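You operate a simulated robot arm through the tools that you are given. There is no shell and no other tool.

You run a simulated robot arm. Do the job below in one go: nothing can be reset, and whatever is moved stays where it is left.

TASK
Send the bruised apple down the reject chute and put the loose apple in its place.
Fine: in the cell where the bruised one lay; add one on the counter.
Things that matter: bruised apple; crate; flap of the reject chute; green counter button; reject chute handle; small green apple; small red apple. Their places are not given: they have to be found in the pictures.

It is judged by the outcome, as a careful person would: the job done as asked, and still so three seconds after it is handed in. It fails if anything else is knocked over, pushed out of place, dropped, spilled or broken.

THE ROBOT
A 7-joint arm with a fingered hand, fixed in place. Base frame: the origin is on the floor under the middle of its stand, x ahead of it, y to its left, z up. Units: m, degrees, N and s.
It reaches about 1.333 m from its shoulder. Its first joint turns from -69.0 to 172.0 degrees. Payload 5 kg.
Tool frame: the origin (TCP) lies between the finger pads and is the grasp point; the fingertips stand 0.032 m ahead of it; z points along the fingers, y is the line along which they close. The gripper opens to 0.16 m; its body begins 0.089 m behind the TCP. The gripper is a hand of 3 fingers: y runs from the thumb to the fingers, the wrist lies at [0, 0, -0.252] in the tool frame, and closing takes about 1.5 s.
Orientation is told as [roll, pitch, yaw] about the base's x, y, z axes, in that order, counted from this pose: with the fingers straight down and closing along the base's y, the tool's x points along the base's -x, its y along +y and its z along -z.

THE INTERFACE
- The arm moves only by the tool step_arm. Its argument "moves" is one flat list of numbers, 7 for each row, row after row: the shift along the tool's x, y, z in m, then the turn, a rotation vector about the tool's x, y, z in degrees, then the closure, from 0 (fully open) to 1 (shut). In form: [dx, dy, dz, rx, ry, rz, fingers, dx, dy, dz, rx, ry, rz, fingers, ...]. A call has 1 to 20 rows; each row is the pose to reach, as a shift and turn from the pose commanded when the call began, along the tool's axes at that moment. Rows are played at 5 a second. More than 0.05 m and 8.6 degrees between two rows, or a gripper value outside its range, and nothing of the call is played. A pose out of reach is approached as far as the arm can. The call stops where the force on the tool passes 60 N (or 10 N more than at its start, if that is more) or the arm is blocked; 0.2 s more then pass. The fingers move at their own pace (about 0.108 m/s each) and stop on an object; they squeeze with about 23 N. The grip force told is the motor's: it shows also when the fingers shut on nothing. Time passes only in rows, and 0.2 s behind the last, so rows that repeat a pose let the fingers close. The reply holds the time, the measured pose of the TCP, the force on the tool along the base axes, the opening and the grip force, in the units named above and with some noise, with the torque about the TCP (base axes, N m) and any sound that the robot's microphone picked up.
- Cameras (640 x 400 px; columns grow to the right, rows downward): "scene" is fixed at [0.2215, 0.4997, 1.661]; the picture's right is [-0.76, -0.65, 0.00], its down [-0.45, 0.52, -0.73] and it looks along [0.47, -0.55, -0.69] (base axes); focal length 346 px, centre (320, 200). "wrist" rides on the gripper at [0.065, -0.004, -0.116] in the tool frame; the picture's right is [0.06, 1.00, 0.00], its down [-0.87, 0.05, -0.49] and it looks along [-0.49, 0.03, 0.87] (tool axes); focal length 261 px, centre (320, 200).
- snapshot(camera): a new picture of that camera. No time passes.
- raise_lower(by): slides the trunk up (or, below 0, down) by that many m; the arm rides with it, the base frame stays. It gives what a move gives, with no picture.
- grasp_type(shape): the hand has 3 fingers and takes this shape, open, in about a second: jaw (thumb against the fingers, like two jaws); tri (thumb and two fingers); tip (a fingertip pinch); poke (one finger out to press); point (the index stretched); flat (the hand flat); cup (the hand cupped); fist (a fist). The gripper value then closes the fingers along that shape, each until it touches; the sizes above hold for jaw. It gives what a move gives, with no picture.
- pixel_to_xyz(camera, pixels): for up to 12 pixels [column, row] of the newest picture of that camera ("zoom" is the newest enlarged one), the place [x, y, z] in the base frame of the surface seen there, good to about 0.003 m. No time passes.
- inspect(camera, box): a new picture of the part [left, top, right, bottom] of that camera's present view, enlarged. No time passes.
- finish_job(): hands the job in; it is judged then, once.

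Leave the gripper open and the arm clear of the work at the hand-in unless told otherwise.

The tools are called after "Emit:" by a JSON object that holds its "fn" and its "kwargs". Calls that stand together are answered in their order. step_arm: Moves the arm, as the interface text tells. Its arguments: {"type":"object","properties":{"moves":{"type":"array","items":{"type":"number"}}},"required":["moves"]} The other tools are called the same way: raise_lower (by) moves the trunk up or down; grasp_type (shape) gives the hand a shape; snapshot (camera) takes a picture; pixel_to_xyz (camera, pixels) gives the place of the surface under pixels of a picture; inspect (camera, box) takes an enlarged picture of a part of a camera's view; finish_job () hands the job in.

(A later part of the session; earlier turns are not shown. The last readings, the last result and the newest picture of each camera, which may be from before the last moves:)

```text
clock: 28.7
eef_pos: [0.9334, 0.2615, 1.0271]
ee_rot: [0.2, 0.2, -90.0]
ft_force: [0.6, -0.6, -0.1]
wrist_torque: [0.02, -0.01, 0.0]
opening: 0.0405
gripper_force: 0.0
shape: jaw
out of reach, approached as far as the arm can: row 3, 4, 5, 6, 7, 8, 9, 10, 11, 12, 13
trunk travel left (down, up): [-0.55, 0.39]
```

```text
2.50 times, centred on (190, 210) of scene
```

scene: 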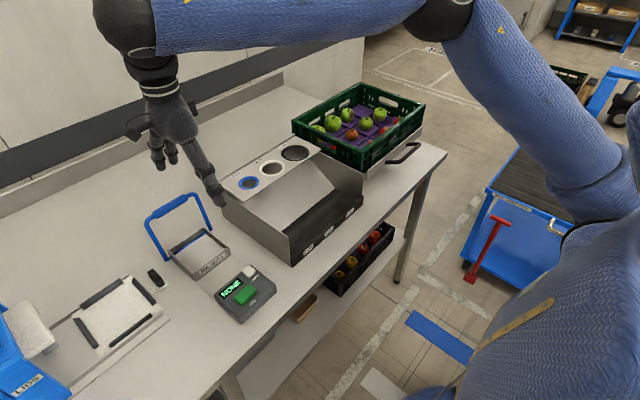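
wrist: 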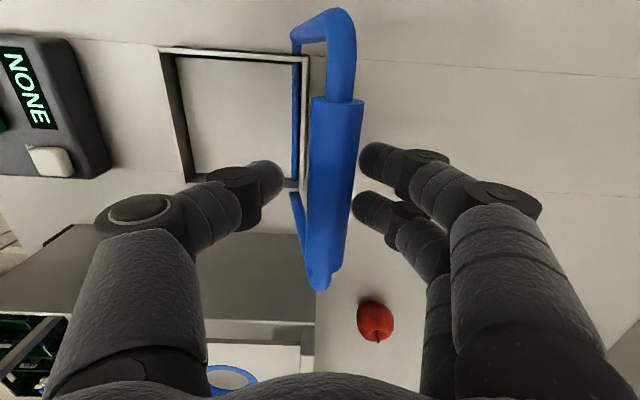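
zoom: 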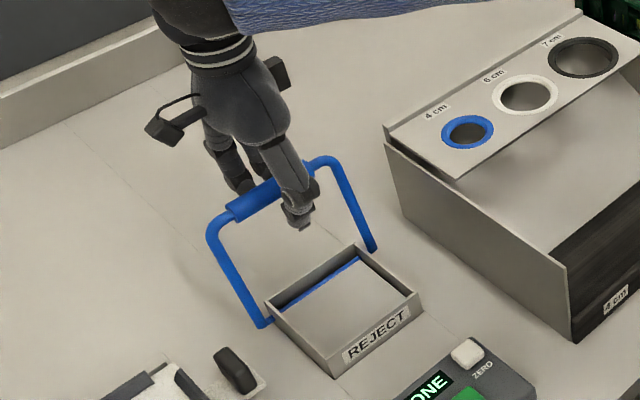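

The bar is caged between thumb (front) and two fingers (behind). The wrist seems near a joint limit for this yaw (the y offset was not quite reached), so I'll relax the yaw by some degrees while gently pulling the bar toward the robot along its arc, watching the force.

Emit:
{"fn": "step_arm", "kwargs": {"moves": [0, -0.005, -0.001, 0, 0, -1, 0.75, 0, -0.014, -0.002, 0, 0, -2, 0.75, 0, -0.02, -0.002, 0, 0, -3, 0.75, 0, -0.026, -0.0025, 0, 0, -4, 0.75, 0, -0.032, -0.0025, 0, 0, -5, 0.75, 0, -0.038, -0.002, 0, 0, -6, 0.75, 0, -0.044, -0.001, 0, 0, -6, 0.75, 0, -0.05, 0, 0, 0, -6, 0.75]}}

Emit:
{"fn": "inspect", "kwargs": {"camera": "scene", "box": [110, 130, 270, 290]}}

Emit:
{"fn": "snapshot", "kwargs": {"camera": "wrist"}}

```text
clock: 30.5
eef_pos: [0.8835, 0.2626, 1.0275]
ee_rot: [0.0, 0.1, -84.0]
ft_force: [1.9, 0.6, -0.5]
wrist_torque: [-0.02, 0.02, -0.01]
opening: 0.0411
gripper_force: 0.1
shape: jaw
trunk travel left (down, up): [-0.55, 0.39]
```

```text
2.50 times, centred on (190, 210) of scene
```

zoom: 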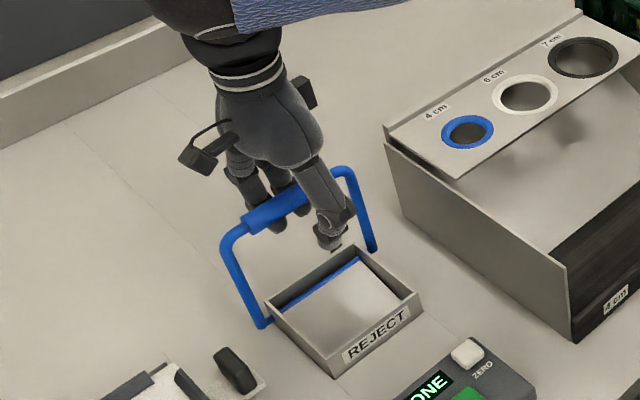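

```text
taken
```

wrist: 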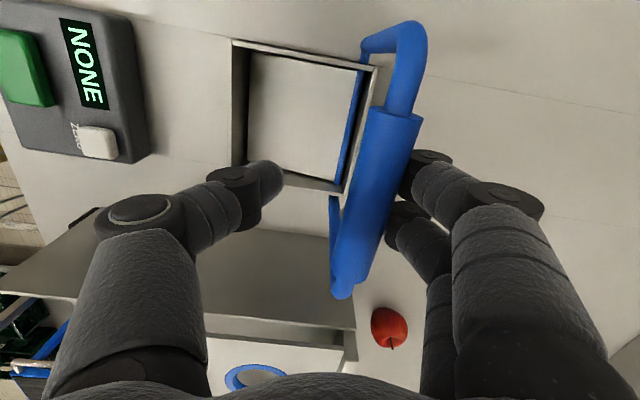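

The bar follows with only ~2 N. I'll measure the flap now to see which way it turned.

Emit:
{"fn": "pixel_to_xyz", "kwargs": {"camera": "wrist", "pixels": [[255, 110], [300, 110], [340, 120], [385, 160], [262, 70], [405, 60]]}}

Emit:
{"fn": "pixel_to_xyz", "kwargs": {"camera": "scene", "pixels": [[200, 260], [195, 250], [220, 215]]}}

```text
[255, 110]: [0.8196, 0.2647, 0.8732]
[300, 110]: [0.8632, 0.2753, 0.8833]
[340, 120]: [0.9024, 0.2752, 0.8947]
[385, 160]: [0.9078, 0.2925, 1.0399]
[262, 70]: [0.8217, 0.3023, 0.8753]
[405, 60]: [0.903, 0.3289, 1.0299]
```

```text
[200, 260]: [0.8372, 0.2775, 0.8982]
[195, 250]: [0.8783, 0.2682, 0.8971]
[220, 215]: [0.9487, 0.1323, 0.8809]
```

Pulling the bar toward the robot tips the flap's front edge down (now 0.873). So the way is: apple on the flap, then pull. I'll let the bar go back by moving along the arc backward and see if it returns by itself.

Emit:
{"fn": "step_arm", "kwargs": {"moves": [0, 0.006, -0.001, 0, 0, 0, 0.75, 0, 0.014, -0.002, 0, 0, 0, 0.75, 0, 0.022, -0.002, 0, 0, 0, 0.75, 0, 0.03, -0.002, 0, 0, 1, 0.75, 0, 0.038, -0.001, 0, 0, 2, 0.75, 0, 0.045, 0, 0, 0, 3, 0.75, 0, 0.05, 0, 0, 0, 4, 0.75, 0, 0.05, 0, 0, 0, 4, 0.5, 0, 0.05, 0, 0, 0, 4, 0, 0, 0.05, 0, 0, 0, 4, 0]}}

Emit:
{"fn": "snapshot", "kwargs": {"camera": "wrist"}}

Emit:
{"fn": "inspect", "kwargs": {"camera": "scene", "box": [110, 130, 270, 290]}}

Emit:
{"fn": "pixel_to_xyz", "kwargs": {"camera": "wrist", "pixels": [[200, 110], [240, 110], [280, 110], [340, 160], [340, 130]]}}

```text
clock: 32.7
eef_pos: [0.9283, 0.2661, 1.0272]
ee_rot: [0.2, 0.3, -87.9]
ft_force: [-0.6, -0.1, 0.8]
wrist_torque: [-0.03, 0.01, 0.03]
opening: 0.1598
gripper_force: 0.0
shape: jaw
out of reach, approached as far as the arm can: row 7, 8, 9, 10
trunk travel left (down, up): [-0.55, 0.39]
```

```text
taken
```

wrist: 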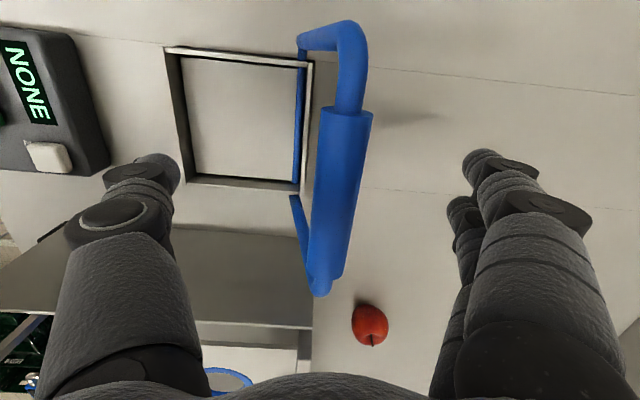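

```text
2.50 times, centred on (190, 210) of scene
```

zoom: 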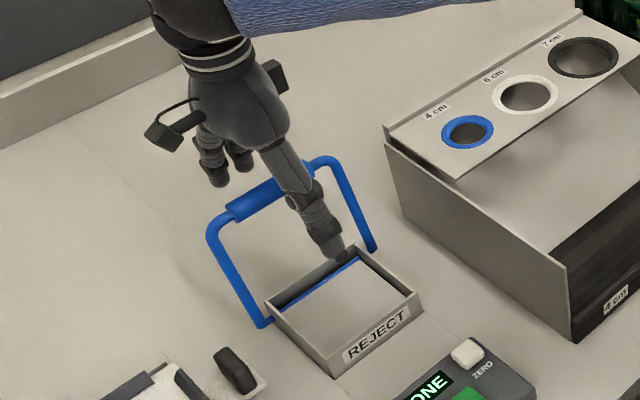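

```text
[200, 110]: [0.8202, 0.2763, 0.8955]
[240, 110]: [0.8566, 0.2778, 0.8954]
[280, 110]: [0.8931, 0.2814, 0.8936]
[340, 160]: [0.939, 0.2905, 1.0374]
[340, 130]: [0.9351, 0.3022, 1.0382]
```

The handle and flap went back home (bar at x 0.938, flap 0.8955). Now I'll rise clear and travel to above the crate, turning the hand back through yaw 0 on the way.

Emit:
{"fn": "step_arm", "kwargs": {"moves": [0, 0, -0.045, 0, 0, 0, 0, 0, 0, -0.09, 0, 0, 0, 0, 0, 0, -0.135, 0, 0, 0, 0, 0, 0, -0.18, 0, 0, 0, 0, 0, 0, -0.22, 0, 0, 0, 0, -0.047, -0.01, -0.22, 0, 0, -8, 0, -0.094, -0.02, -0.22, 0, 0, -16, 0, -0.141, -0.03, -0.22, 0, 0, -24, 0, -0.188, -0.04, -0.22, 0, 0, -32, 0, -0.235, -0.05, -0.22, 0, 0, -40, 0, -0.282, -0.06, -0.22, 0, 0, -48, 0, -0.329, -0.07, -0.22, 0, 0, -56, 0, -0.376, -0.08, -0.22, 0, 0, -64, 0, -0.423, -0.09, -0.22, 0, 0, -72, 0, -0.47, -0.1, -0.22, 0, 0, -80, 0, -0.517, -0.11, -0.22, 0, 0, -88, 0, -0.564, -0.12, -0.22, 0, 0, -96, 0]}}

```text
clock: 36.3
eef_pos: [0.8283, -0.3027, 1.2482]
ee_rot: [0.1, -0.1, 8.1]
ft_force: [-0.1, -0.3, -0.7]
wrist_torque: [0.06, -0.03, 0.02]
opening: 0.16
gripper_force: 0.0
shape: jaw
out of reach, approached as far as the arm can: row 1, 2, 3, 4, 5, 6, 7, 8
trunk travel left (down, up): [-0.55, 0.39]
```

Rotation back works. Next I'll continue turning to yaw +140 above the crate (best finger placement between neighbours) and see whether the wrist allows it.

Emit:
{"fn": "step_arm", "kwargs": {"moves": [0.0014, -0.01, 0, 0, 0, -7.8, 0, 0.0028, -0.02, 0, 0, 0, -15.6, 0, 0.0042, -0.03, 0, 0, 0, -23.4, 0, 0.0056, -0.04, 0, 0, 0, -31.2, 0, 0.007, -0.05, 0, 0, 0, -39, 0, 0.0084, -0.06, 0, 0, 0, -46.8, 0, 0.0098, -0.07, 0, 0, 0, -54.6, 0, 0.0112, -0.08, 0, 0, 0, -62.4, 0, 0.0126, -0.09, 0, 0, 0, -70.2, 0, 0.014, -0.1, 0, 0, 0, -78, 0, 0.0154, -0.11, 0, 0, 0, -85.8, 0, 0.0168, -0.12, 0, 0, 0, -93.6, 0, 0.0182, -0.13, 0, 0, 0, -101.4, 0, 0.0196, -0.14, 0, 0, 0, -109.2, 0, 0.021, -0.15, 0, 0, 0, -117, 0, 0.0224, -0.16, 0, 0, 0, -124.8, 0, 0.0238, -0.168, 0, 0, 0, -132, 0]}}

Emit:
{"fn": "snapshot", "kwargs": {"camera": "wrist"}}

Emit:
{"fn": "snapshot", "kwargs": {"camera": "scene"}}

```text
clock: 39.9
eef_pos: [0.8235, -0.4613, 1.2291]
ee_rot: [-0.8, 0.6, 140.1]
ft_force: [-0.1, 0.4, 0.0]
wrist_torque: [0.02, -0.02, 0.01]
opening: 0.1599
gripper_force: 0.1
shape: jaw
out of reach, approached as far as the arm can: row 13, 14, 15, 16, 17
trunk travel left (down, up): [-0.55, 0.39]
```

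```text
taken
```

wrist: 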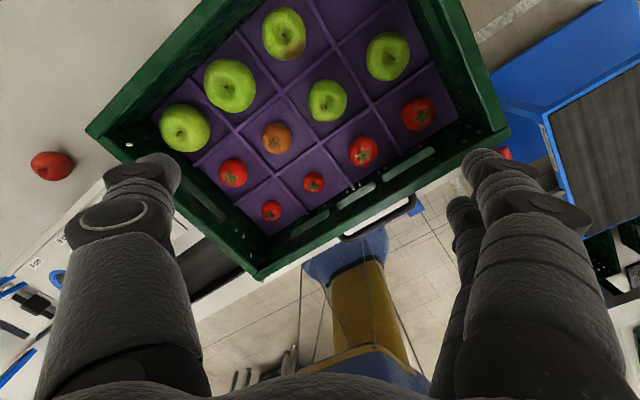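

```text
taken
```

scene: 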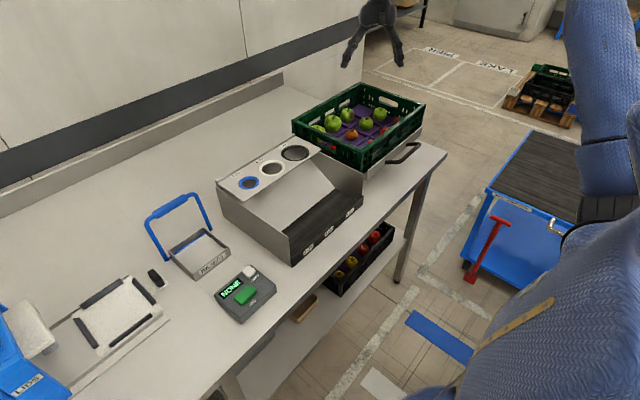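

Yaw +140 is only barely reached (z drifted 2 cm), so I'll use yaw about +47 instead: thumb in the empty cell/back corner, fingers in the open diagonal corner. I'll turn to +47 over the bruised apple at height and look.

Emit:
{"fn": "step_arm", "kwargs": {"moves": [0.0065, -0.0037, 0, 0, 0, 7.75, 0, 0.013, -0.0075, 0, 0, 0, 15.5, 0, 0.0196, -0.0112, 0, 0, 0, 23.25, 0, 0.026, -0.015, 0, 0, 0, 31, 0, 0.0327, -0.0187, 0, 0, 0, 38.75, 0, 0.0392, -0.0225, 0, 0, 0, 46.5, 0, 0.0458, -0.0262, 0, 0, 0, 54.25, 0, 0.0523, -0.03, 0, 0, 0, 62, 0, 0.0589, -0.0337, 0, 0, 0, 69.75, 0, 0.0654, -0.0375, 0, 0, 0, 77.5, 0, 0.072, -0.0412, 0, 0, 0, 85.25, 0, 0.0785, -0.045, 0, 0, 0, 93, 0]}}

Emit:
{"fn": "snapshot", "kwargs": {"camera": "wrist"}}

Emit:
{"fn": "inspect", "kwargs": {"camera": "wrist", "box": [210, 30, 430, 180]}}

```text
clock: 42.5
eef_pos: [0.8958, -0.4646, 1.2043]
ee_rot: [-1.0, -1.1, 46.9]
ft_force: [0.5, 0.6, -0.4]
wrist_torque: [-0.01, 0.03, 0.04]
opening: 0.1602
gripper_force: 0.1
shape: jaw
out of reach, approached as far as the arm can: row 1, 2, 3, 4, 5, 6, 7, 8, 9, 10, 11, 12
trunk travel left (down, up): [-0.55, 0.39]
```

```text
taken
```

wrist: 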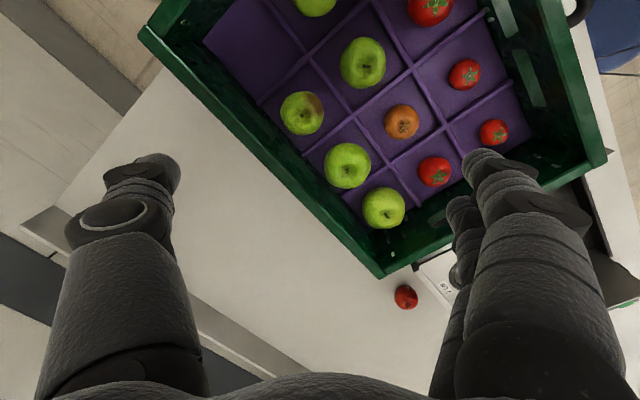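

```text
2.67 times, centred on (320, 105) of wrist
```

zoom: 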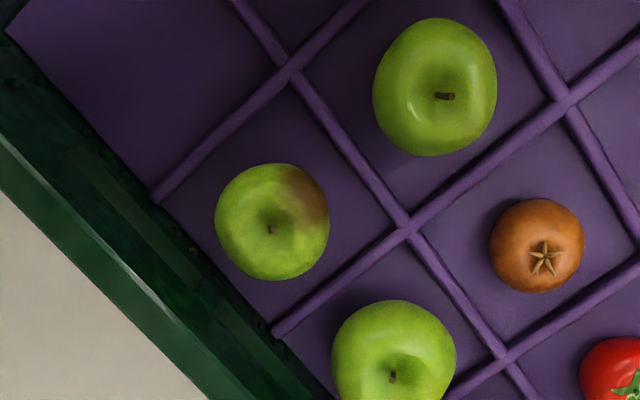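

I see the bruised apple at zoom (270,220) clearly with its neighbours, but the hand was slightly short of target and tilted about 1°. I'll come down a little toward (0.912, -0.477, 1.12), still above the rim, to see if lower is better within reach.

Emit:
{"fn": "step_arm", "kwargs": {"moves": [-0.0006, -0.0067, 0.028, 0, 0, 0, 0, -0.0012, -0.0134, 0.056, 0, 0, 0, 0, -0.0019, -0.0202, 0.084, 0, 0, 0, 0, -0.0019, -0.0202, 0.084, 0, 0, 0, 0]}}

Emit:
{"fn": "snapshot", "kwargs": {"camera": "wrist"}}

Emit:
{"fn": "snapshot", "kwargs": {"camera": "scene"}}

```text
clock: 43.5
eef_pos: [0.9129, -0.478, 1.1225]
ee_rot: [0.0, 0.0, 47.0]
ft_force: [-0.4, 0.3, 0.2]
wrist_torque: [0.0, -0.05, 0.01]
opening: 0.1598
gripper_force: 0.1
shape: jaw
trunk travel left (down, up): [-0.55, 0.39]
```

```text
taken
```

wrist: 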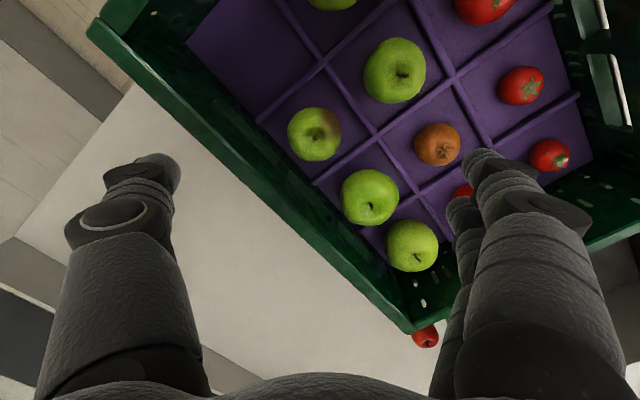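

```text
taken
```

scene: 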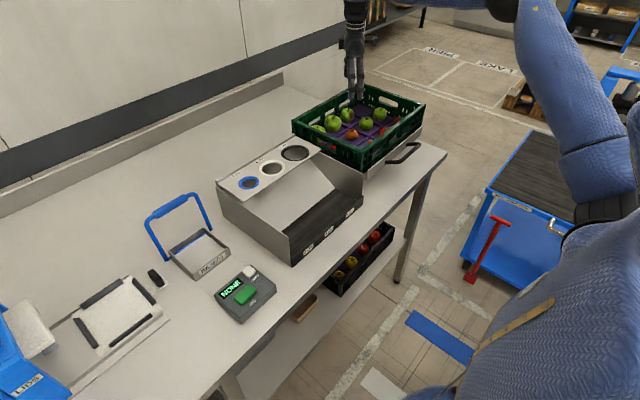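

The pose is now fully reached with no tilt. I'll zoom on the bruised apple and its surroundings for an exact centre.

Emit:
{"fn": "inspect", "kwargs": {"camera": "wrist", "box": [240, 60, 400, 160]}}

Emit:
{"fn": "pixel_to_xyz", "kwargs": {"camera": "wrist", "pixels": [[314, 134], [320, 133], [292, 134], [338, 134], [314, 112], [314, 156], [300, 118], [330, 150], [370, 197], [394, 72], [330, 170], [290, 165]]}}

Emit:
{"fn": "inspect", "kwargs": {"camera": "wrist", "box": [260, 90, 420, 230]}}

```text
4.00 times, centred on (320, 110) of wrist
```

zoom: 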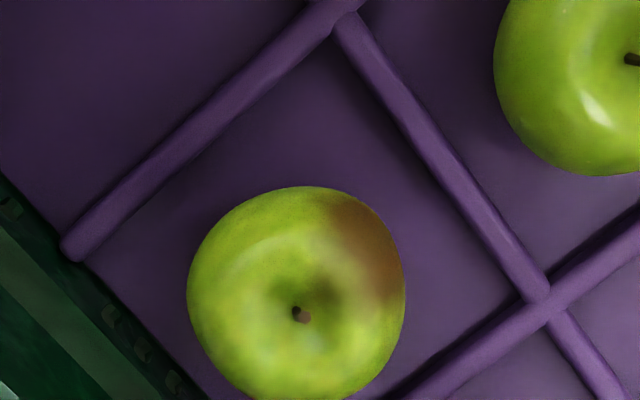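

```text
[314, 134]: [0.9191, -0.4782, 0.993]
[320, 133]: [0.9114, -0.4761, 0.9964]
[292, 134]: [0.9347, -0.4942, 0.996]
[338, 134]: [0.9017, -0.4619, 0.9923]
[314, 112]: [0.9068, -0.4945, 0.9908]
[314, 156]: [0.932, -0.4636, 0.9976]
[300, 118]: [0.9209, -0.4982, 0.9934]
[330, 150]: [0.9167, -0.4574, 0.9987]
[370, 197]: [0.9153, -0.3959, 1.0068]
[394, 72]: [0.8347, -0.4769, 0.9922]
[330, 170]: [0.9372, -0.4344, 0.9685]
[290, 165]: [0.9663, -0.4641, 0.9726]
```

```text
2.86 times, centred on (340, 160) of wrist
```

zoom: 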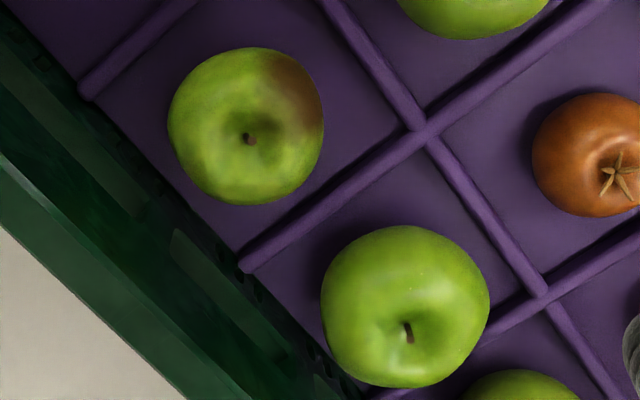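

Combining views: bruised centre ≈ (0.919,-0.478), r≈0.0265; big green neighbour ≈ (0.917,-0.386); front neighbour ≈ (0.826,-0.474); back wall x≈0.966. I'll turn to yaw 40, pre-close the hand to about 0.066 m, hover at z≈1.10 and check the finger clearances.

Emit:
{"fn": "step_arm", "kwargs": {"moves": [-0.0005, -0.002, 0.01, 0, 0, 3.5, 0.3, -0.001, -0.004, 0.02, 0, 0, 7, 0.59, -0.001, -0.004, 0.02, 0, 0, 7, 0.59, -0.001, -0.004, 0.02, 0, 0, 7, 0.59, -0.001, -0.004, 0.02, 0, 0, 7, 0.59]}}

Emit:
{"fn": "snapshot", "kwargs": {"camera": "wrist"}}

Emit:
{"fn": "inspect", "kwargs": {"camera": "scene", "box": [290, 30, 430, 180]}}

```text
clock: 44.7
eef_pos: [0.9168, -0.4791, 1.0997]
ee_rot: [0.0, 0.0, 40.0]
ft_force: [-0.3, -0.1, 0.2]
wrist_torque: [0.01, -0.02, 0.0]
opening: 0.0664
gripper_force: 0.1
shape: jaw
trunk travel left (down, up): [-0.55, 0.39]
```

```text
taken
```

wrist: 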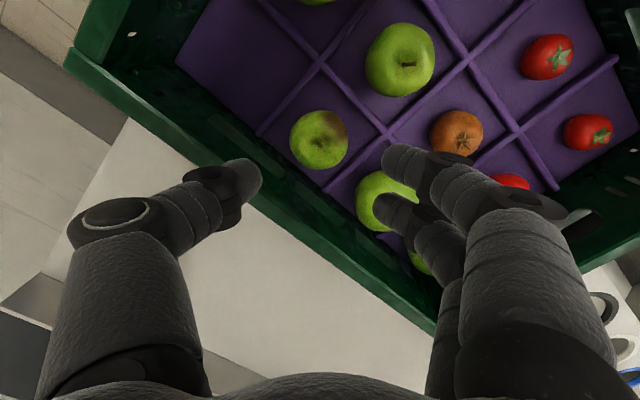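

```text
2.67 times, centred on (360, 105) of scene
```

zoom: 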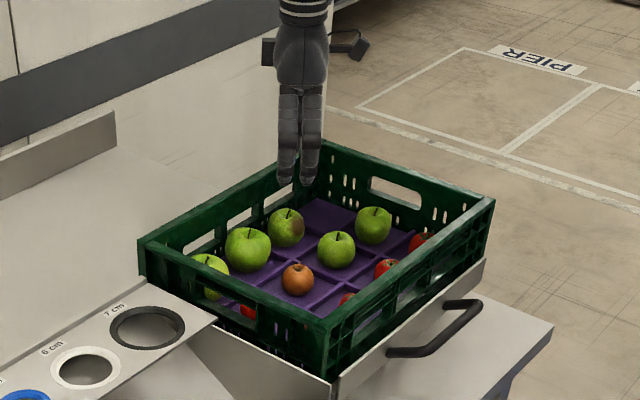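

I'll measure the thumb and fingertip surfaces in this pose to verify clearances.

Emit:
{"fn": "pixel_to_xyz", "kwargs": {"camera": "wrist", "pixels": [[255, 170], [258, 182], [245, 165], [235, 205], [210, 170], [195, 172], [215, 220], [75, 230], [385, 155], [380, 200], [400, 150], [440, 160]]}}

Emit:
{"fn": "pixel_to_xyz", "kwargs": {"camera": "wrist", "pixels": [[319, 140], [375, 215], [420, 200], [470, 165], [150, 200], [150, 235], [120, 210], [395, 225], [385, 185]]}}

```text
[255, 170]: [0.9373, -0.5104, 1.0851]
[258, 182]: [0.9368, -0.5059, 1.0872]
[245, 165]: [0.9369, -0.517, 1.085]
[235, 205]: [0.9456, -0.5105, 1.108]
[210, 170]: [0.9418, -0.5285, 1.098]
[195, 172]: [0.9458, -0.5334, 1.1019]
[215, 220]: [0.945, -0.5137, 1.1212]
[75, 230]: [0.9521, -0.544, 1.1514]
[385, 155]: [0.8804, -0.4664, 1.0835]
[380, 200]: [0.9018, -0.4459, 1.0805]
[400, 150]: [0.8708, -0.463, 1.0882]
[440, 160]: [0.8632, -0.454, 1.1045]
```

```text
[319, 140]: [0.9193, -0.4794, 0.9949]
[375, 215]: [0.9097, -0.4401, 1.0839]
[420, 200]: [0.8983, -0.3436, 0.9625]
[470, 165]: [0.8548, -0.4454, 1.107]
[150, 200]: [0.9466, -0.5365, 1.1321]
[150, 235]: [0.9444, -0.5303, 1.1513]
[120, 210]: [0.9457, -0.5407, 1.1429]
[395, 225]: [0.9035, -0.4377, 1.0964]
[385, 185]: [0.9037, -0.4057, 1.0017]
```

Emit:
{"fn": "inspect", "kwargs": {"camera": "scene", "box": [325, 60, 375, 110]}}

```text
8.00 times, centred on (350, 85) of scene
```

zoom: 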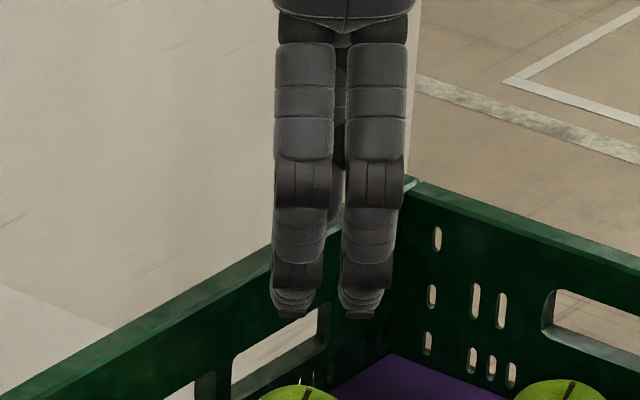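

The two fingertips end near zoom (290,315) and (358,317). I'll query their places and widths.

Emit:
{"fn": "pixel_to_xyz", "kwargs": {"camera": "zoom", "pixels": [[290, 316], [292, 312], [358, 317], [360, 312], [275, 290], [320, 290], [342, 290], [390, 290], [300, 180], [375, 180], [300, 270], [370, 270]]}}

```text
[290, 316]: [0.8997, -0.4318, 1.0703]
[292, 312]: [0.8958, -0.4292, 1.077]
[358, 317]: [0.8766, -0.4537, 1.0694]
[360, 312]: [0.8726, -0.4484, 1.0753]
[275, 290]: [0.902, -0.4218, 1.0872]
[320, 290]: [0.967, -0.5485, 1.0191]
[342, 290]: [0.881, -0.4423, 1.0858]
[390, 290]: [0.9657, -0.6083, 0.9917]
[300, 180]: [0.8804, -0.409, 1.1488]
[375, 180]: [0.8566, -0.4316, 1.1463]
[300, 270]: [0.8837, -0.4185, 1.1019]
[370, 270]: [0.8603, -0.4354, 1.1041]
```

Tips end 0.031 below the TCP. Clearances computed: yaw ~36 with TCP at (0.9155,-0.480) keeps thumb off the rim and fingers off the big green apple. I'll go down to z≈1.035 (tips level with apple tops) and look.

Emit:
{"fn": "step_arm", "kwargs": {"moves": [0.0008, 0, 0.015, 0, 0, 2, 0.6, 0.0016, 0, 0.03, 0, 0, 4, 0.6, 0.0016, 0, 0.045, 0, 0, 4, 0.6, 0.0016, 0, 0.057, 0, 0, 4, 0.6, 0.0016, 0, 0.065, 0, 0, 4, 0.6]}}

Emit:
{"fn": "snapshot", "kwargs": {"camera": "wrist"}}

Emit:
{"fn": "inspect", "kwargs": {"camera": "scene", "box": [310, 60, 390, 130]}}

```text
clock: 45.9
eef_pos: [0.9158, -0.479, 1.0352]
ee_rot: [0.2, 0.0, 35.9]
ft_force: [-0.7, -0.5, 0.2]
wrist_torque: [0.02, -0.02, -0.03]
opening: 0.0644
gripper_force: 0.0
shape: jaw
trunk travel left (down, up): [-0.55, 0.39]
```

```text
taken
```

wrist: 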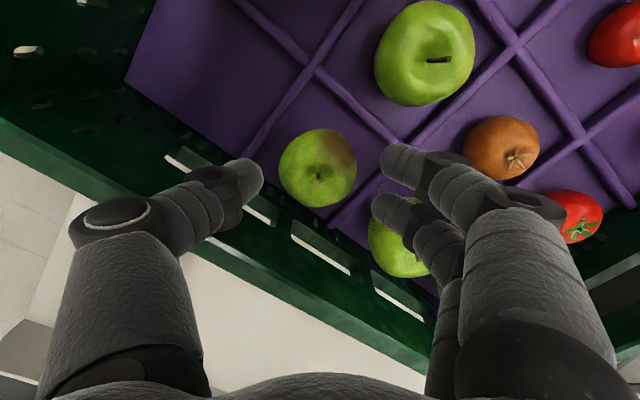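

```text
5.71 times, centred on (350, 95) of scene
```

zoom: 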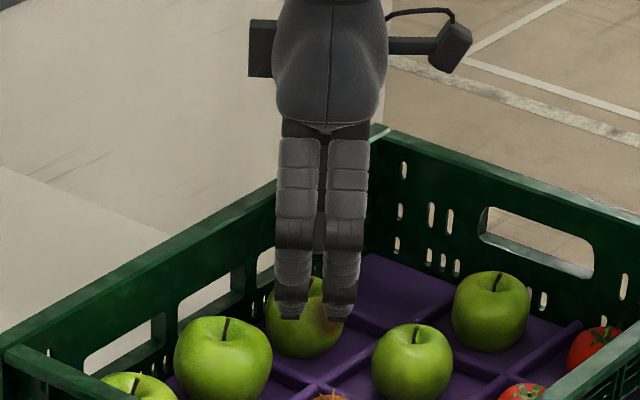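

The apple sits centred between thumb tip (262,178) and fingertips (378,~180). I'll descend slowly to z≈1.004.

Emit:
{"fn": "step_arm", "kwargs": {"moves": [0, 0, 0.008, 0, 0, 0, 0.6, 0, 0, 0.016, 0, 0, 0, 0.6, 0, 0, 0.023, 0, 0, 0, 0.6, 0, 0, 0.029, 0, 0, 0, 0.6, 0, 0, 0.032, 0, 0, 0, 0.6]}}

Emit:
{"fn": "snapshot", "kwargs": {"camera": "wrist"}}

Emit:
{"fn": "inspect", "kwargs": {"camera": "scene", "box": [310, 60, 390, 130]}}

```text
clock: 47.1
eef_pos: [0.9153, -0.4798, 1.0019]
ee_rot: [0.0, 0.0, 36.1]
ft_force: [-4.9, -0.5, 0.2]
wrist_torque: [0.01, -0.13, -0.18]
opening: 0.0635
gripper_force: 0.0
shape: jaw
trunk travel left (down, up): [-0.55, 0.39]
```

```text
taken
```

wrist: 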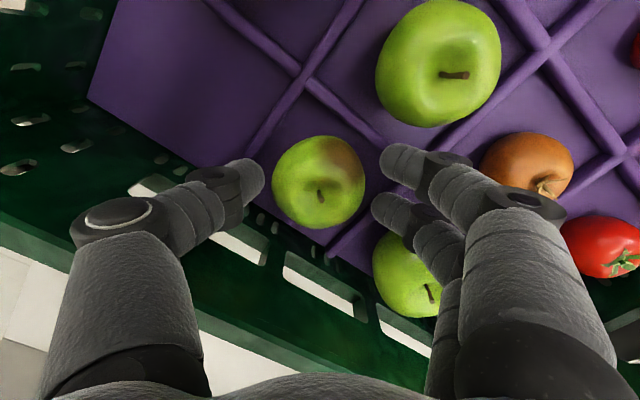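

```text
5.71 times, centred on (350, 95) of scene
```

zoom: 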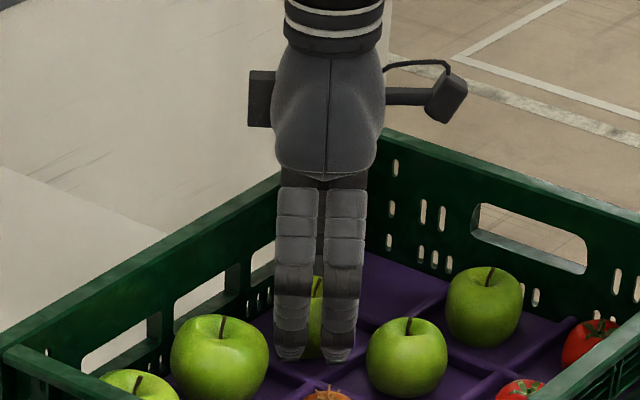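

A light -5 N in x shows the thumb just touching the back wall; closing brings it inward. The apple is between the fingers, neighbours untouched. I'll close now and wait.

Emit:
{"fn": "step_arm", "kwargs": {"moves": [0.0015, 0.001, 0, 0, 0, 0, 0.65, 0.0015, 0.001, 0, 0, 0, 0, 0.72, 0.0015, 0.001, 0, 0, 0, 0, 0.85, 0.0015, 0.001, 0, 0, 0, 0, 1, 0.0015, 0.001, 0, 0, 0, 0, 1, 0.0015, 0.001, 0, 0, 0, 0, 1, 0.0015, 0.001, 0, 0, 0, 0, 1]}}

Emit:
{"fn": "snapshot", "kwargs": {"camera": "wrist"}}

Emit:
{"fn": "inspect", "kwargs": {"camera": "scene", "box": [310, 60, 390, 130]}}

```text
clock: 48.7
eef_pos: [0.9134, -0.4794, 1.0029]
ee_rot: [0.0, 0.1, 36.1]
ft_force: [-0.3, 0.1, -0.2]
wrist_torque: [-0.01, 0.01, 0.01]
opening: 0.0429
gripper_force: 22.6
shape: jaw
trunk travel left (down, up): [-0.55, 0.39]
```

```text
taken
```

wrist: 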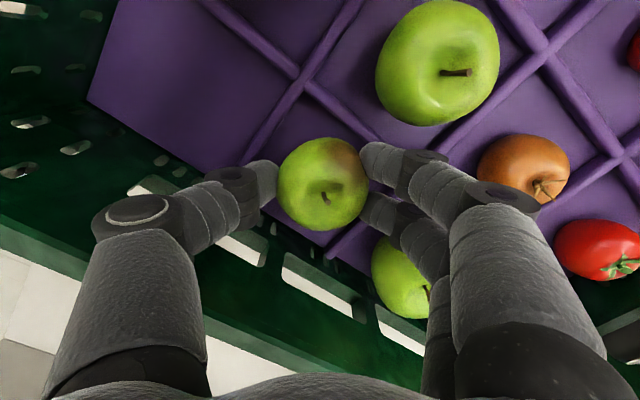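

```text
5.71 times, centred on (350, 95) of scene
```

zoom: 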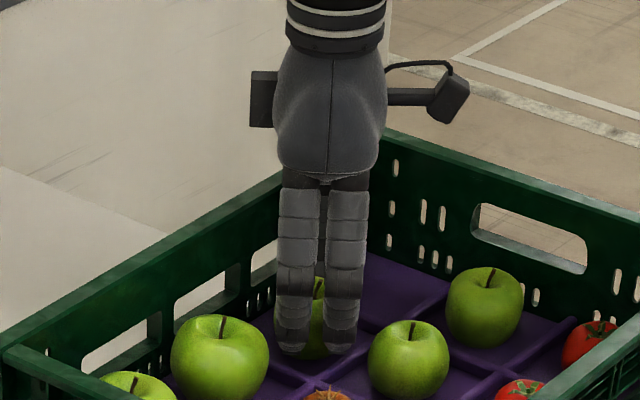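

Grip holds: opening 0.043 with 22.6 N. I'll lift slowly straight up to about z=1.10 and check the apple stays.

Emit:
{"fn": "step_arm", "kwargs": {"moves": [0, 0, -0.01, 0, 0, 0, 1, 0, 0, -0.02, 0, 0, 0, 1, 0, 0, -0.035, 0, 0, 0, 1, 0, 0, -0.055, 0, 0, 0, 1, 0, 0, -0.075, 0, 0, 0, 1, 0, 0, -0.1, 0, 0, 0, 1, 0, 0, -0.115, 0, 0, 0, 1]}}

Emit:
{"fn": "snapshot", "kwargs": {"camera": "wrist"}}

Emit:
{"fn": "inspect", "kwargs": {"camera": "scene", "box": [290, 30, 430, 180]}}

```text
clock: 50.3
eef_pos: [0.914, -0.4799, 1.1182]
ee_rot: [0.2, 0.0, 36.0]
ft_force: [1.1, 0.2, -1.1]
wrist_torque: [-0.01, 0.01, 0.03]
opening: 0.0426
gripper_force: 23.0
shape: jaw
trunk travel left (down, up): [-0.55, 0.39]
```

```text
taken
```

wrist: 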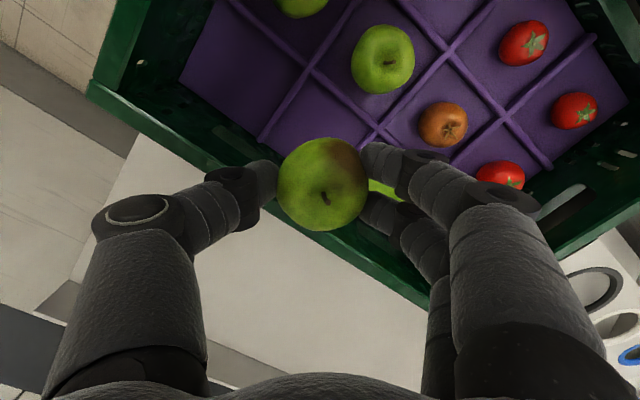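

```text
2.67 times, centred on (360, 105) of scene
```

zoom: 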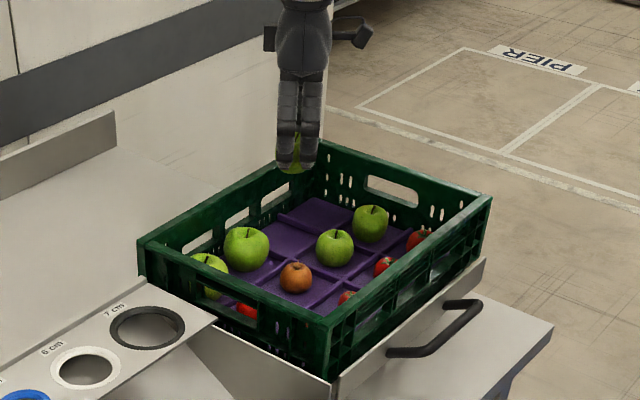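

The bruised apple is lifted cleanly, the cell is empty, and neighbours are in place. I'll carry it across at z≈1.19 to above the chute box, turning to yaw 0 on the way.

Emit:
{"fn": "step_arm", "kwargs": {"moves": [-0.0192, 0.0322, -0.0072, 0, 0, 1.8, 1, -0.0383, 0.0645, -0.0144, 0, 0, 3.6, 1, -0.0575, 0.0967, -0.0216, 0, 0, 5.4, 1, -0.0767, 0.129, -0.0288, 0, 0, 7.2, 1, -0.0959, 0.1612, -0.036, 0, 0, 9, 1, -0.115, 0.1935, -0.0432, 0, 0, 10.8, 1, -0.1342, 0.2257, -0.0504, 0, 0, 12.6, 1, -0.1534, 0.258, -0.0576, 0, 0, 14.4, 1, -0.1725, 0.2902, -0.0648, 0, 0, 16.2, 1, -0.1917, 0.3225, -0.072, 0, 0, 18, 1, -0.2109, 0.3547, -0.072, 0, 0, 19.8, 1, -0.23, 0.3869, -0.072, 0, 0, 21.6, 1, -0.2492, 0.4192, -0.072, 0, 0, 23.4, 1, -0.2684, 0.4514, -0.072, 0, 0, 25.2, 1, -0.2876, 0.4837, -0.072, 0, 0, 27, 1, -0.3067, 0.5159, -0.072, 0, 0, 28.8, 1, -0.3259, 0.5482, -0.072, 0, 0, 30.6, 1, -0.3451, 0.5804, -0.072, 0, 0, 32.4, 1, -0.3642, 0.6127, -0.072, 0, 0, 34.2, 1, -0.3834, 0.6449, -0.072, 0, 0, 36, 1]}}

Emit:
{"fn": "snapshot", "kwargs": {"camera": "wrist"}}

Emit:
{"fn": "snapshot", "kwargs": {"camera": "scene"}}

```text
clock: 54.7
eef_pos: [0.861, 0.2423, 1.2024]
ee_rot: [2.1, 0.4, -1.9]
ft_force: [-0.1, -0.1, -1.5]
wrist_torque: [-0.07, -0.05, 0.01]
opening: 0.0426
gripper_force: 22.5
shape: jaw
trunk travel left (down, up): [-0.55, 0.39]
stopped in row 20: the arm was blocked; the commanded pose is now the measured one
```

```text
taken
```

wrist: 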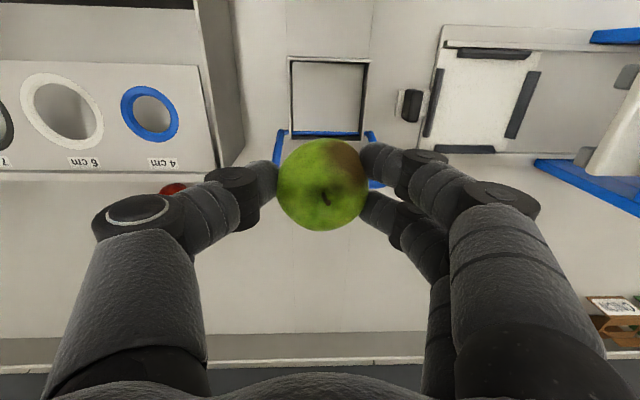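

```text
taken
```

scene: 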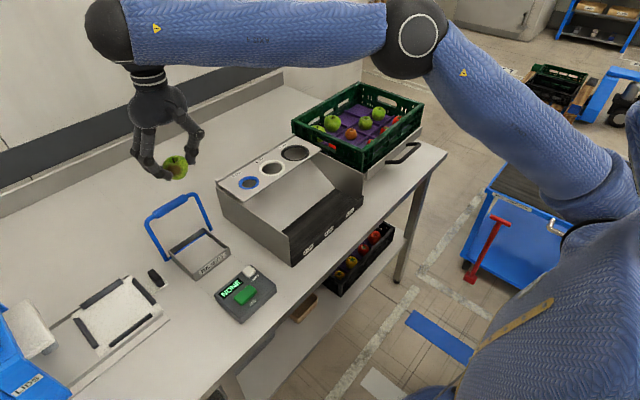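

The arm reported being blocked on the last row, slightly tilted (roll 2.1°), at (0.861,0.242,1.202); nothing is visibly touching, so probably a joint stop. The apple is still held. I'll gently correct the tilt and move toward (0.845,0.267), a bit lower.

Emit:
{"fn": "step_arm", "kwargs": {"moves": [0.003, 0.004, 0.008, 0.5, -0.1, -0.4, 1, 0.006, 0.008, 0.016, 1, -0.2, -0.8, 1, 0.01, 0.013, 0.024, 1.5, -0.3, -1.2, 1, 0.014, 0.019, 0.032, 2, -0.4, -1.6, 1, 0.016, 0.0247, 0.04, 2.1, -0.4, -1.9, 1, 0.016, 0.0247, 0.04, 2.1, -0.4, -1.9, 1]}}

Emit:
{"fn": "snapshot", "kwargs": {"camera": "scene"}}

```text
clock: 56.1
eef_pos: [0.8456, 0.2703, 1.1666]
ee_rot: [0.0, -0.2, 0.0]
ft_force: [-0.8, -0.7, -0.9]
wrist_torque: [0.03, 0.03, 0.02]
opening: 0.0425
gripper_force: 23.2
shape: jaw
trunk travel left (down, up): [-0.55, 0.39]
```

```text
taken
```

scene: 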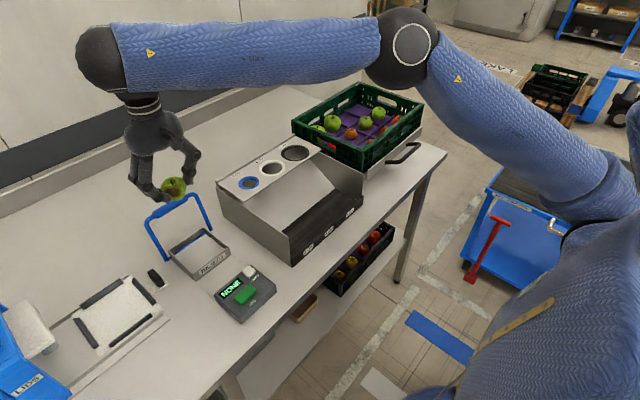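

It resolved. The elbow hangs to the right; I'll check how high the elbow and forearm are over the crate and sorter before lowering.

Emit:
{"fn": "pixel_to_xyz", "kwargs": {"camera": "scene", "pixels": [[405, 50], [405, 85], [380, 80], [300, 85], [240, 88], [150, 95], [470, 110], [540, 170]]}}

Emit:
{"fn": "snapshot", "kwargs": {"camera": "wrist"}}

```text
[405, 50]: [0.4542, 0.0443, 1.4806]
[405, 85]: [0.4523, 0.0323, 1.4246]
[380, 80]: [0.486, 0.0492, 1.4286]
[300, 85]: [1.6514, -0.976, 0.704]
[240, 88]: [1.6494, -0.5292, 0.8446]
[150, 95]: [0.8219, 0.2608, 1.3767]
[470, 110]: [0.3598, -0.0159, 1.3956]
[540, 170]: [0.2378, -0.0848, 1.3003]
```

```text
taken
```

wrist: 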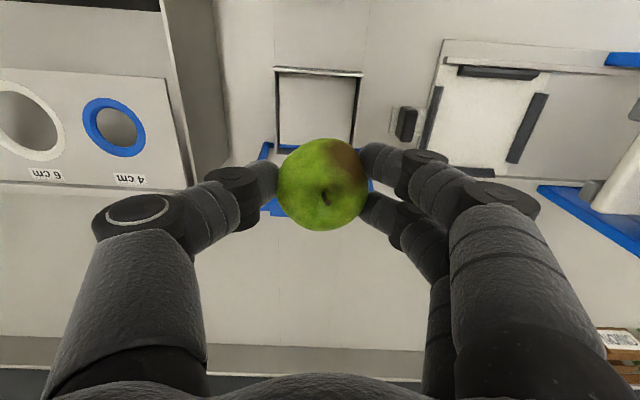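

Elbow is high and clear. The hand is over the box front. I'll descend to z≈0.965, then check.

Emit:
{"fn": "step_arm", "kwargs": {"moves": [0, -0.003, 0.04, 0, 0, 0, 1, 0, -0.003, 0.08, 0, 0, 0, 1, 0, -0.003, 0.12, 0, 0, 0, 1, 0, -0.003, 0.15, 0, 0, 0, 1, 0, -0.003, 0.175, 0, 0, 0, 1, 0, -0.003, 0.192, 0, 0, 0, 1, 0, -0.003, 0.2, 0, 0, 0, 1]}}

Emit:
{"fn": "inspect", "kwargs": {"camera": "scene", "box": [120, 150, 260, 290]}}

Emit:
{"fn": "snapshot", "kwargs": {"camera": "wrist"}}

```text
clock: 57.7
eef_pos: [0.8467, 0.2657, 0.9642]
ee_rot: [-0.1, -0.1, 0.1]
ft_force: [0.0, -0.3, -1.4]
wrist_torque: [0.01, 0.03, -0.01]
opening: 0.0428
gripper_force: 22.4
shape: jaw
trunk travel left (down, up): [-0.55, 0.39]
```

```text
2.86 times, centred on (190, 220) of scene
```

zoom: 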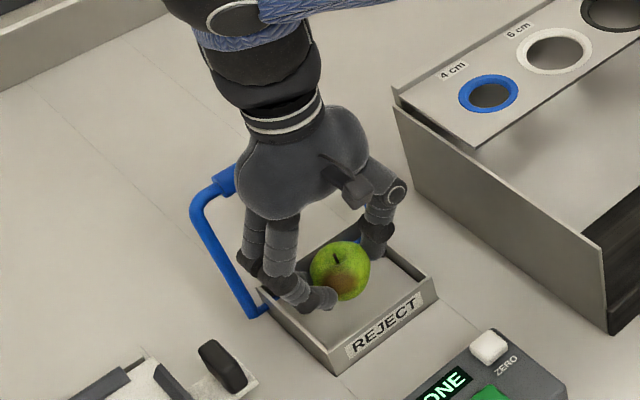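

```text
taken
```

wrist: 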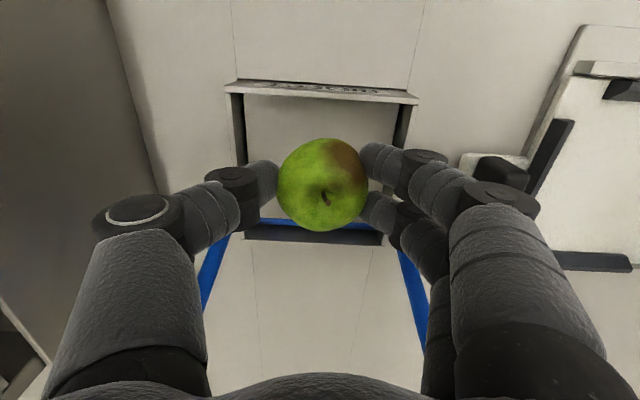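

The apple is well over the flap inside the box. I'll lower the last ~18 mm in small steps, feeling for contact.

Emit:
{"fn": "step_arm", "kwargs": {"moves": [0, 0, 0.006, 0, 0, 0, 1, 0, 0, 0.011, 0, 0, 0, 1, 0, 0, 0.015, 0, 0, 0, 1, 0, 0, 0.018, 0, 0, 0, 1, 0, 0, 0.018, 0, 0, 0, 1]}}

Emit:
{"fn": "inspect", "kwargs": {"camera": "scene", "box": [120, 150, 260, 290]}}

```text
clock: 58.9
eef_pos: [0.8458, 0.2657, 0.9461]
ee_rot: [-0.1, -0.1, 0.0]
ft_force: [-0.7, -0.5, -1.3]
wrist_torque: [0.0, -0.03, 0.0]
opening: 0.0426
gripper_force: 23.1
shape: jaw
trunk travel left (down, up): [-0.55, 0.39]
```

```text
2.86 times, centred on (190, 220) of scene
```

zoom: 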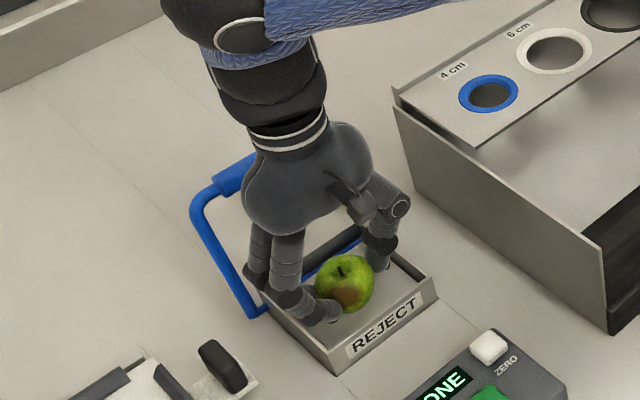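

No contact yet (only the apple's weight). Lower 3–4 mm more, then open slowly to about 0.07 m.

Emit:
{"fn": "step_arm", "kwargs": {"moves": [0, 0, 0.002, 0, 0, 0, 1, 0, 0, 0.0035, 0, 0, 0, 1, 0, 0, 0.0035, 0, 0, 0, 0.74, 0, 0, 0.0035, 0, 0, 0, 0.7, 0, 0, 0.0035, 0, 0, 0, 0.65, 0, 0, 0.0035, 0, 0, 0, 0.6, 0, 0, 0.0035, 0, 0, 0, 0.57, 0, 0, 0.0035, 0, 0, 0, 0.57]}}

Emit:
{"fn": "inspect", "kwargs": {"camera": "scene", "box": [120, 150, 260, 290]}}

Emit:
{"fn": "snapshot", "kwargs": {"camera": "wrist"}}

```text
clock: 60.7
eef_pos: [0.8461, 0.2663, 0.9431]
ee_rot: [-0.1, -0.1, 0.0]
ft_force: [-0.2, -0.2, 0.2]
wrist_torque: [-0.01, 0.03, 0.0]
opening: 0.068
gripper_force: 0.1
shape: jaw
trunk travel left (down, up): [-0.55, 0.39]
```

```text
2.86 times, centred on (190, 220) of scene
```

zoom: 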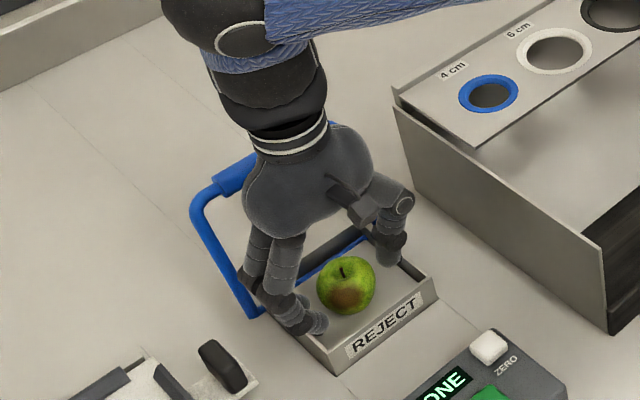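

```text
taken
```

wrist: 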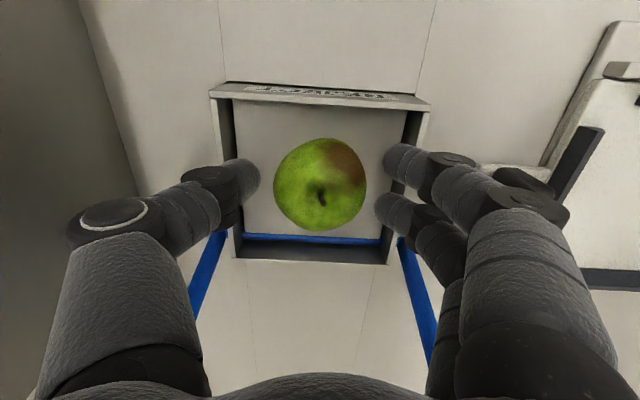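

The apple rests on the flap, fingers free of it. I'll rise straight up, then turn to yaw -84 and go over the blue bar again.

Emit:
{"fn": "step_arm", "kwargs": {"moves": [0, 0, -0.025, 0, 0, 0, 0.57, 0, 0, -0.065, 0, 0, 0, 0.57, 0, 0, -0.11, 0, 0, 0, 0.5, 0, 0, -0.155, 0, 0, 0, 0.2, 0, 0, -0.2, 0, 0, 0, 0, -0.0081, 0, -0.21, 0, 0, 7.6, 0, -0.0162, 0, -0.21, 0, 0, 15.3, 0, -0.0243, 0, -0.21, 0, 0, 22.9, 0, -0.0324, 0, -0.21, 0, 0, 30.5, 0, -0.0405, 0, -0.21, 0, 0, 38.2, 0, -0.0485, 0, -0.21, 0, 0, 45.8, 0, -0.0566, 0, -0.21, 0, 0, 53.5, 0, -0.0647, 0, -0.21, 0, 0, 61.1, 0, -0.0728, 0, -0.21, 0, 0, 68.7, 0, -0.081, 0, -0.21, 0, 0, 76.4, 0, -0.089, 0, -0.21, 0, 0, 84, 0]}}

Emit:
{"fn": "snapshot", "kwargs": {"camera": "wrist"}}

Emit:
{"fn": "snapshot", "kwargs": {"camera": "scene"}}

```text
clock: 64.1
eef_pos: [0.92, 0.2374, 1.1524]
ee_rot: [0.7, 1.4, -85.2]
ft_force: [0.9, 0.5, -0.9]
wrist_torque: [0.01, 0.03, 0.02]
opening: 0.1597
gripper_force: 0.0
shape: jaw
out of reach, approached as far as the arm can: row 12, 13, 14, 15, 16
trunk travel left (down, up): [-0.55, 0.39]
```

```text
taken
```

wrist: 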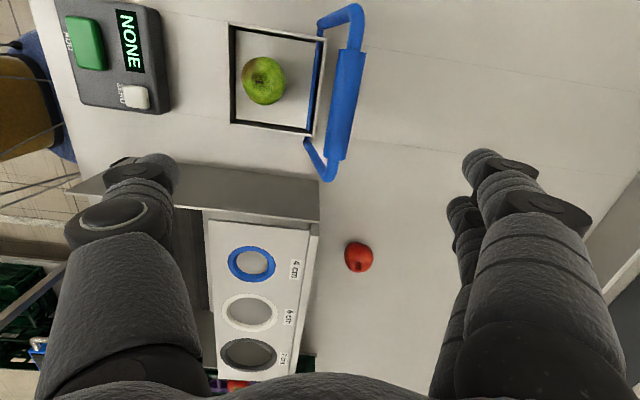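

```text
taken
```

scene: 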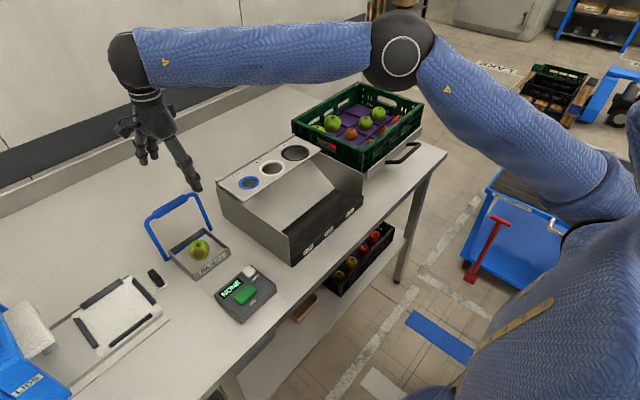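

The hand is nearly right but at a wrist limit (y drifted to 0.237, tilt 1.4°). I'll relax the yaw to about -70 and move to (0.935, 0.262), still above the bar, to regain an exact pose.

Emit:
{"fn": "step_arm", "kwargs": {"moves": [0.006, 0.004, 0.005, -0.4, -0.2, -5, 0, 0.012, 0.009, 0.01, -0.8, -0.4, -10, 0, 0.018, 0.013, 0.02, -1.2, -0.6, -15, 0, 0.0236, 0.0171, 0.03, -1.4, -0.7, -18, 0, 0.0236, 0.0171, 0.03, -1.4, -0.7, -18, 0]}}

Emit:
{"fn": "snapshot", "kwargs": {"camera": "wrist"}}

```text
clock: 65.3
eef_pos: [0.9224, 0.2504, 1.1193]
ee_rot: [2.1, 0.1, -67.0]
ft_force: [-0.1, -0.2, 0.0]
wrist_torque: [-0.03, -0.01, -0.03]
opening: 0.1595
gripper_force: 0.0
shape: jaw
out of reach, approached as far as the arm can: row 1, 2, 3, 4, 5
trunk travel left (down, up): [-0.55, 0.39]
```

```text
taken
```

wrist: 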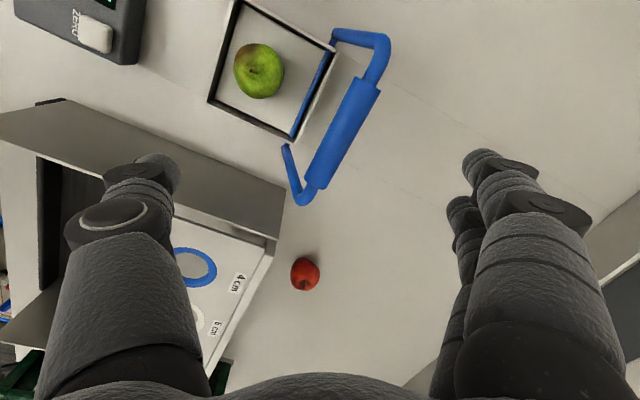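

Close enough: TCP (0.922,0.250), yaw -67, bar still between thumb and fingers. I'll descend to the bar level and cage it.

Emit:
{"fn": "step_arm", "kwargs": {"moves": [0.001, 0.003, 0.025, 0, 0, 0, 0, 0.003, 0.007, 0.05, 0, 0, 0, 0, 0.0053, 0.0131, 0.075, 0, 0, 0, 0, 0.0053, 0.0131, 0.09, 0, 0, 0, 0, 0.0053, 0.0131, 0.09, 0, 0, 0, 0.3, 0.0053, 0.0131, 0.09, 0, 0, 0, 0.6, 0.0053, 0.0131, 0.09, 0, 0, 0, 0.75, 0.0053, 0.0131, 0.09, 0, 0, 0, 0.75, 0.0053, 0.0131, 0.09, 0, 0, 0, 0.75]}}

Emit:
{"fn": "snapshot", "kwargs": {"camera": "wrist"}}

Emit:
{"fn": "inspect", "kwargs": {"camera": "scene", "box": [120, 150, 260, 290]}}

```text
clock: 67.3
eef_pos: [0.9228, 0.275, 1.0203]
ee_rot: [1.5, -0.8, -65.9]
ft_force: [0.0, -0.2, 0.2]
wrist_torque: [0.03, 0.01, -0.01]
opening: 0.0406
gripper_force: 0.0
shape: jaw
out of reach, approached as far as the arm can: row 3
trunk travel left (down, up): [-0.55, 0.39]
```

```text
taken
```

wrist: 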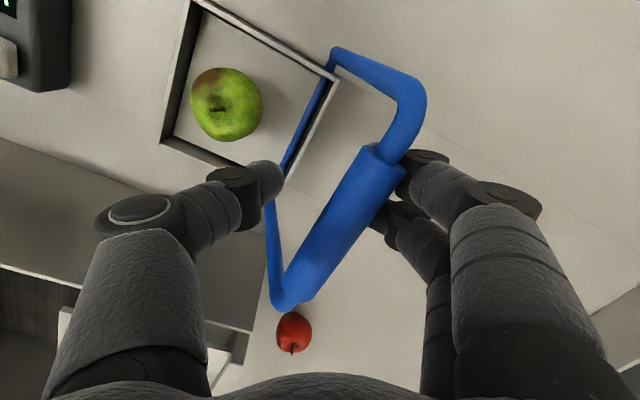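

```text
2.86 times, centred on (190, 220) of scene
```

zoom: 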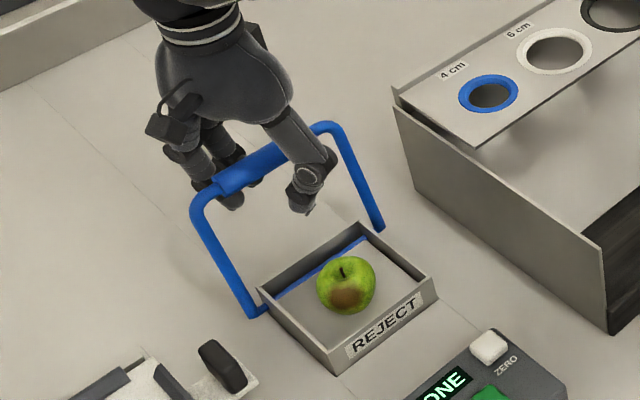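

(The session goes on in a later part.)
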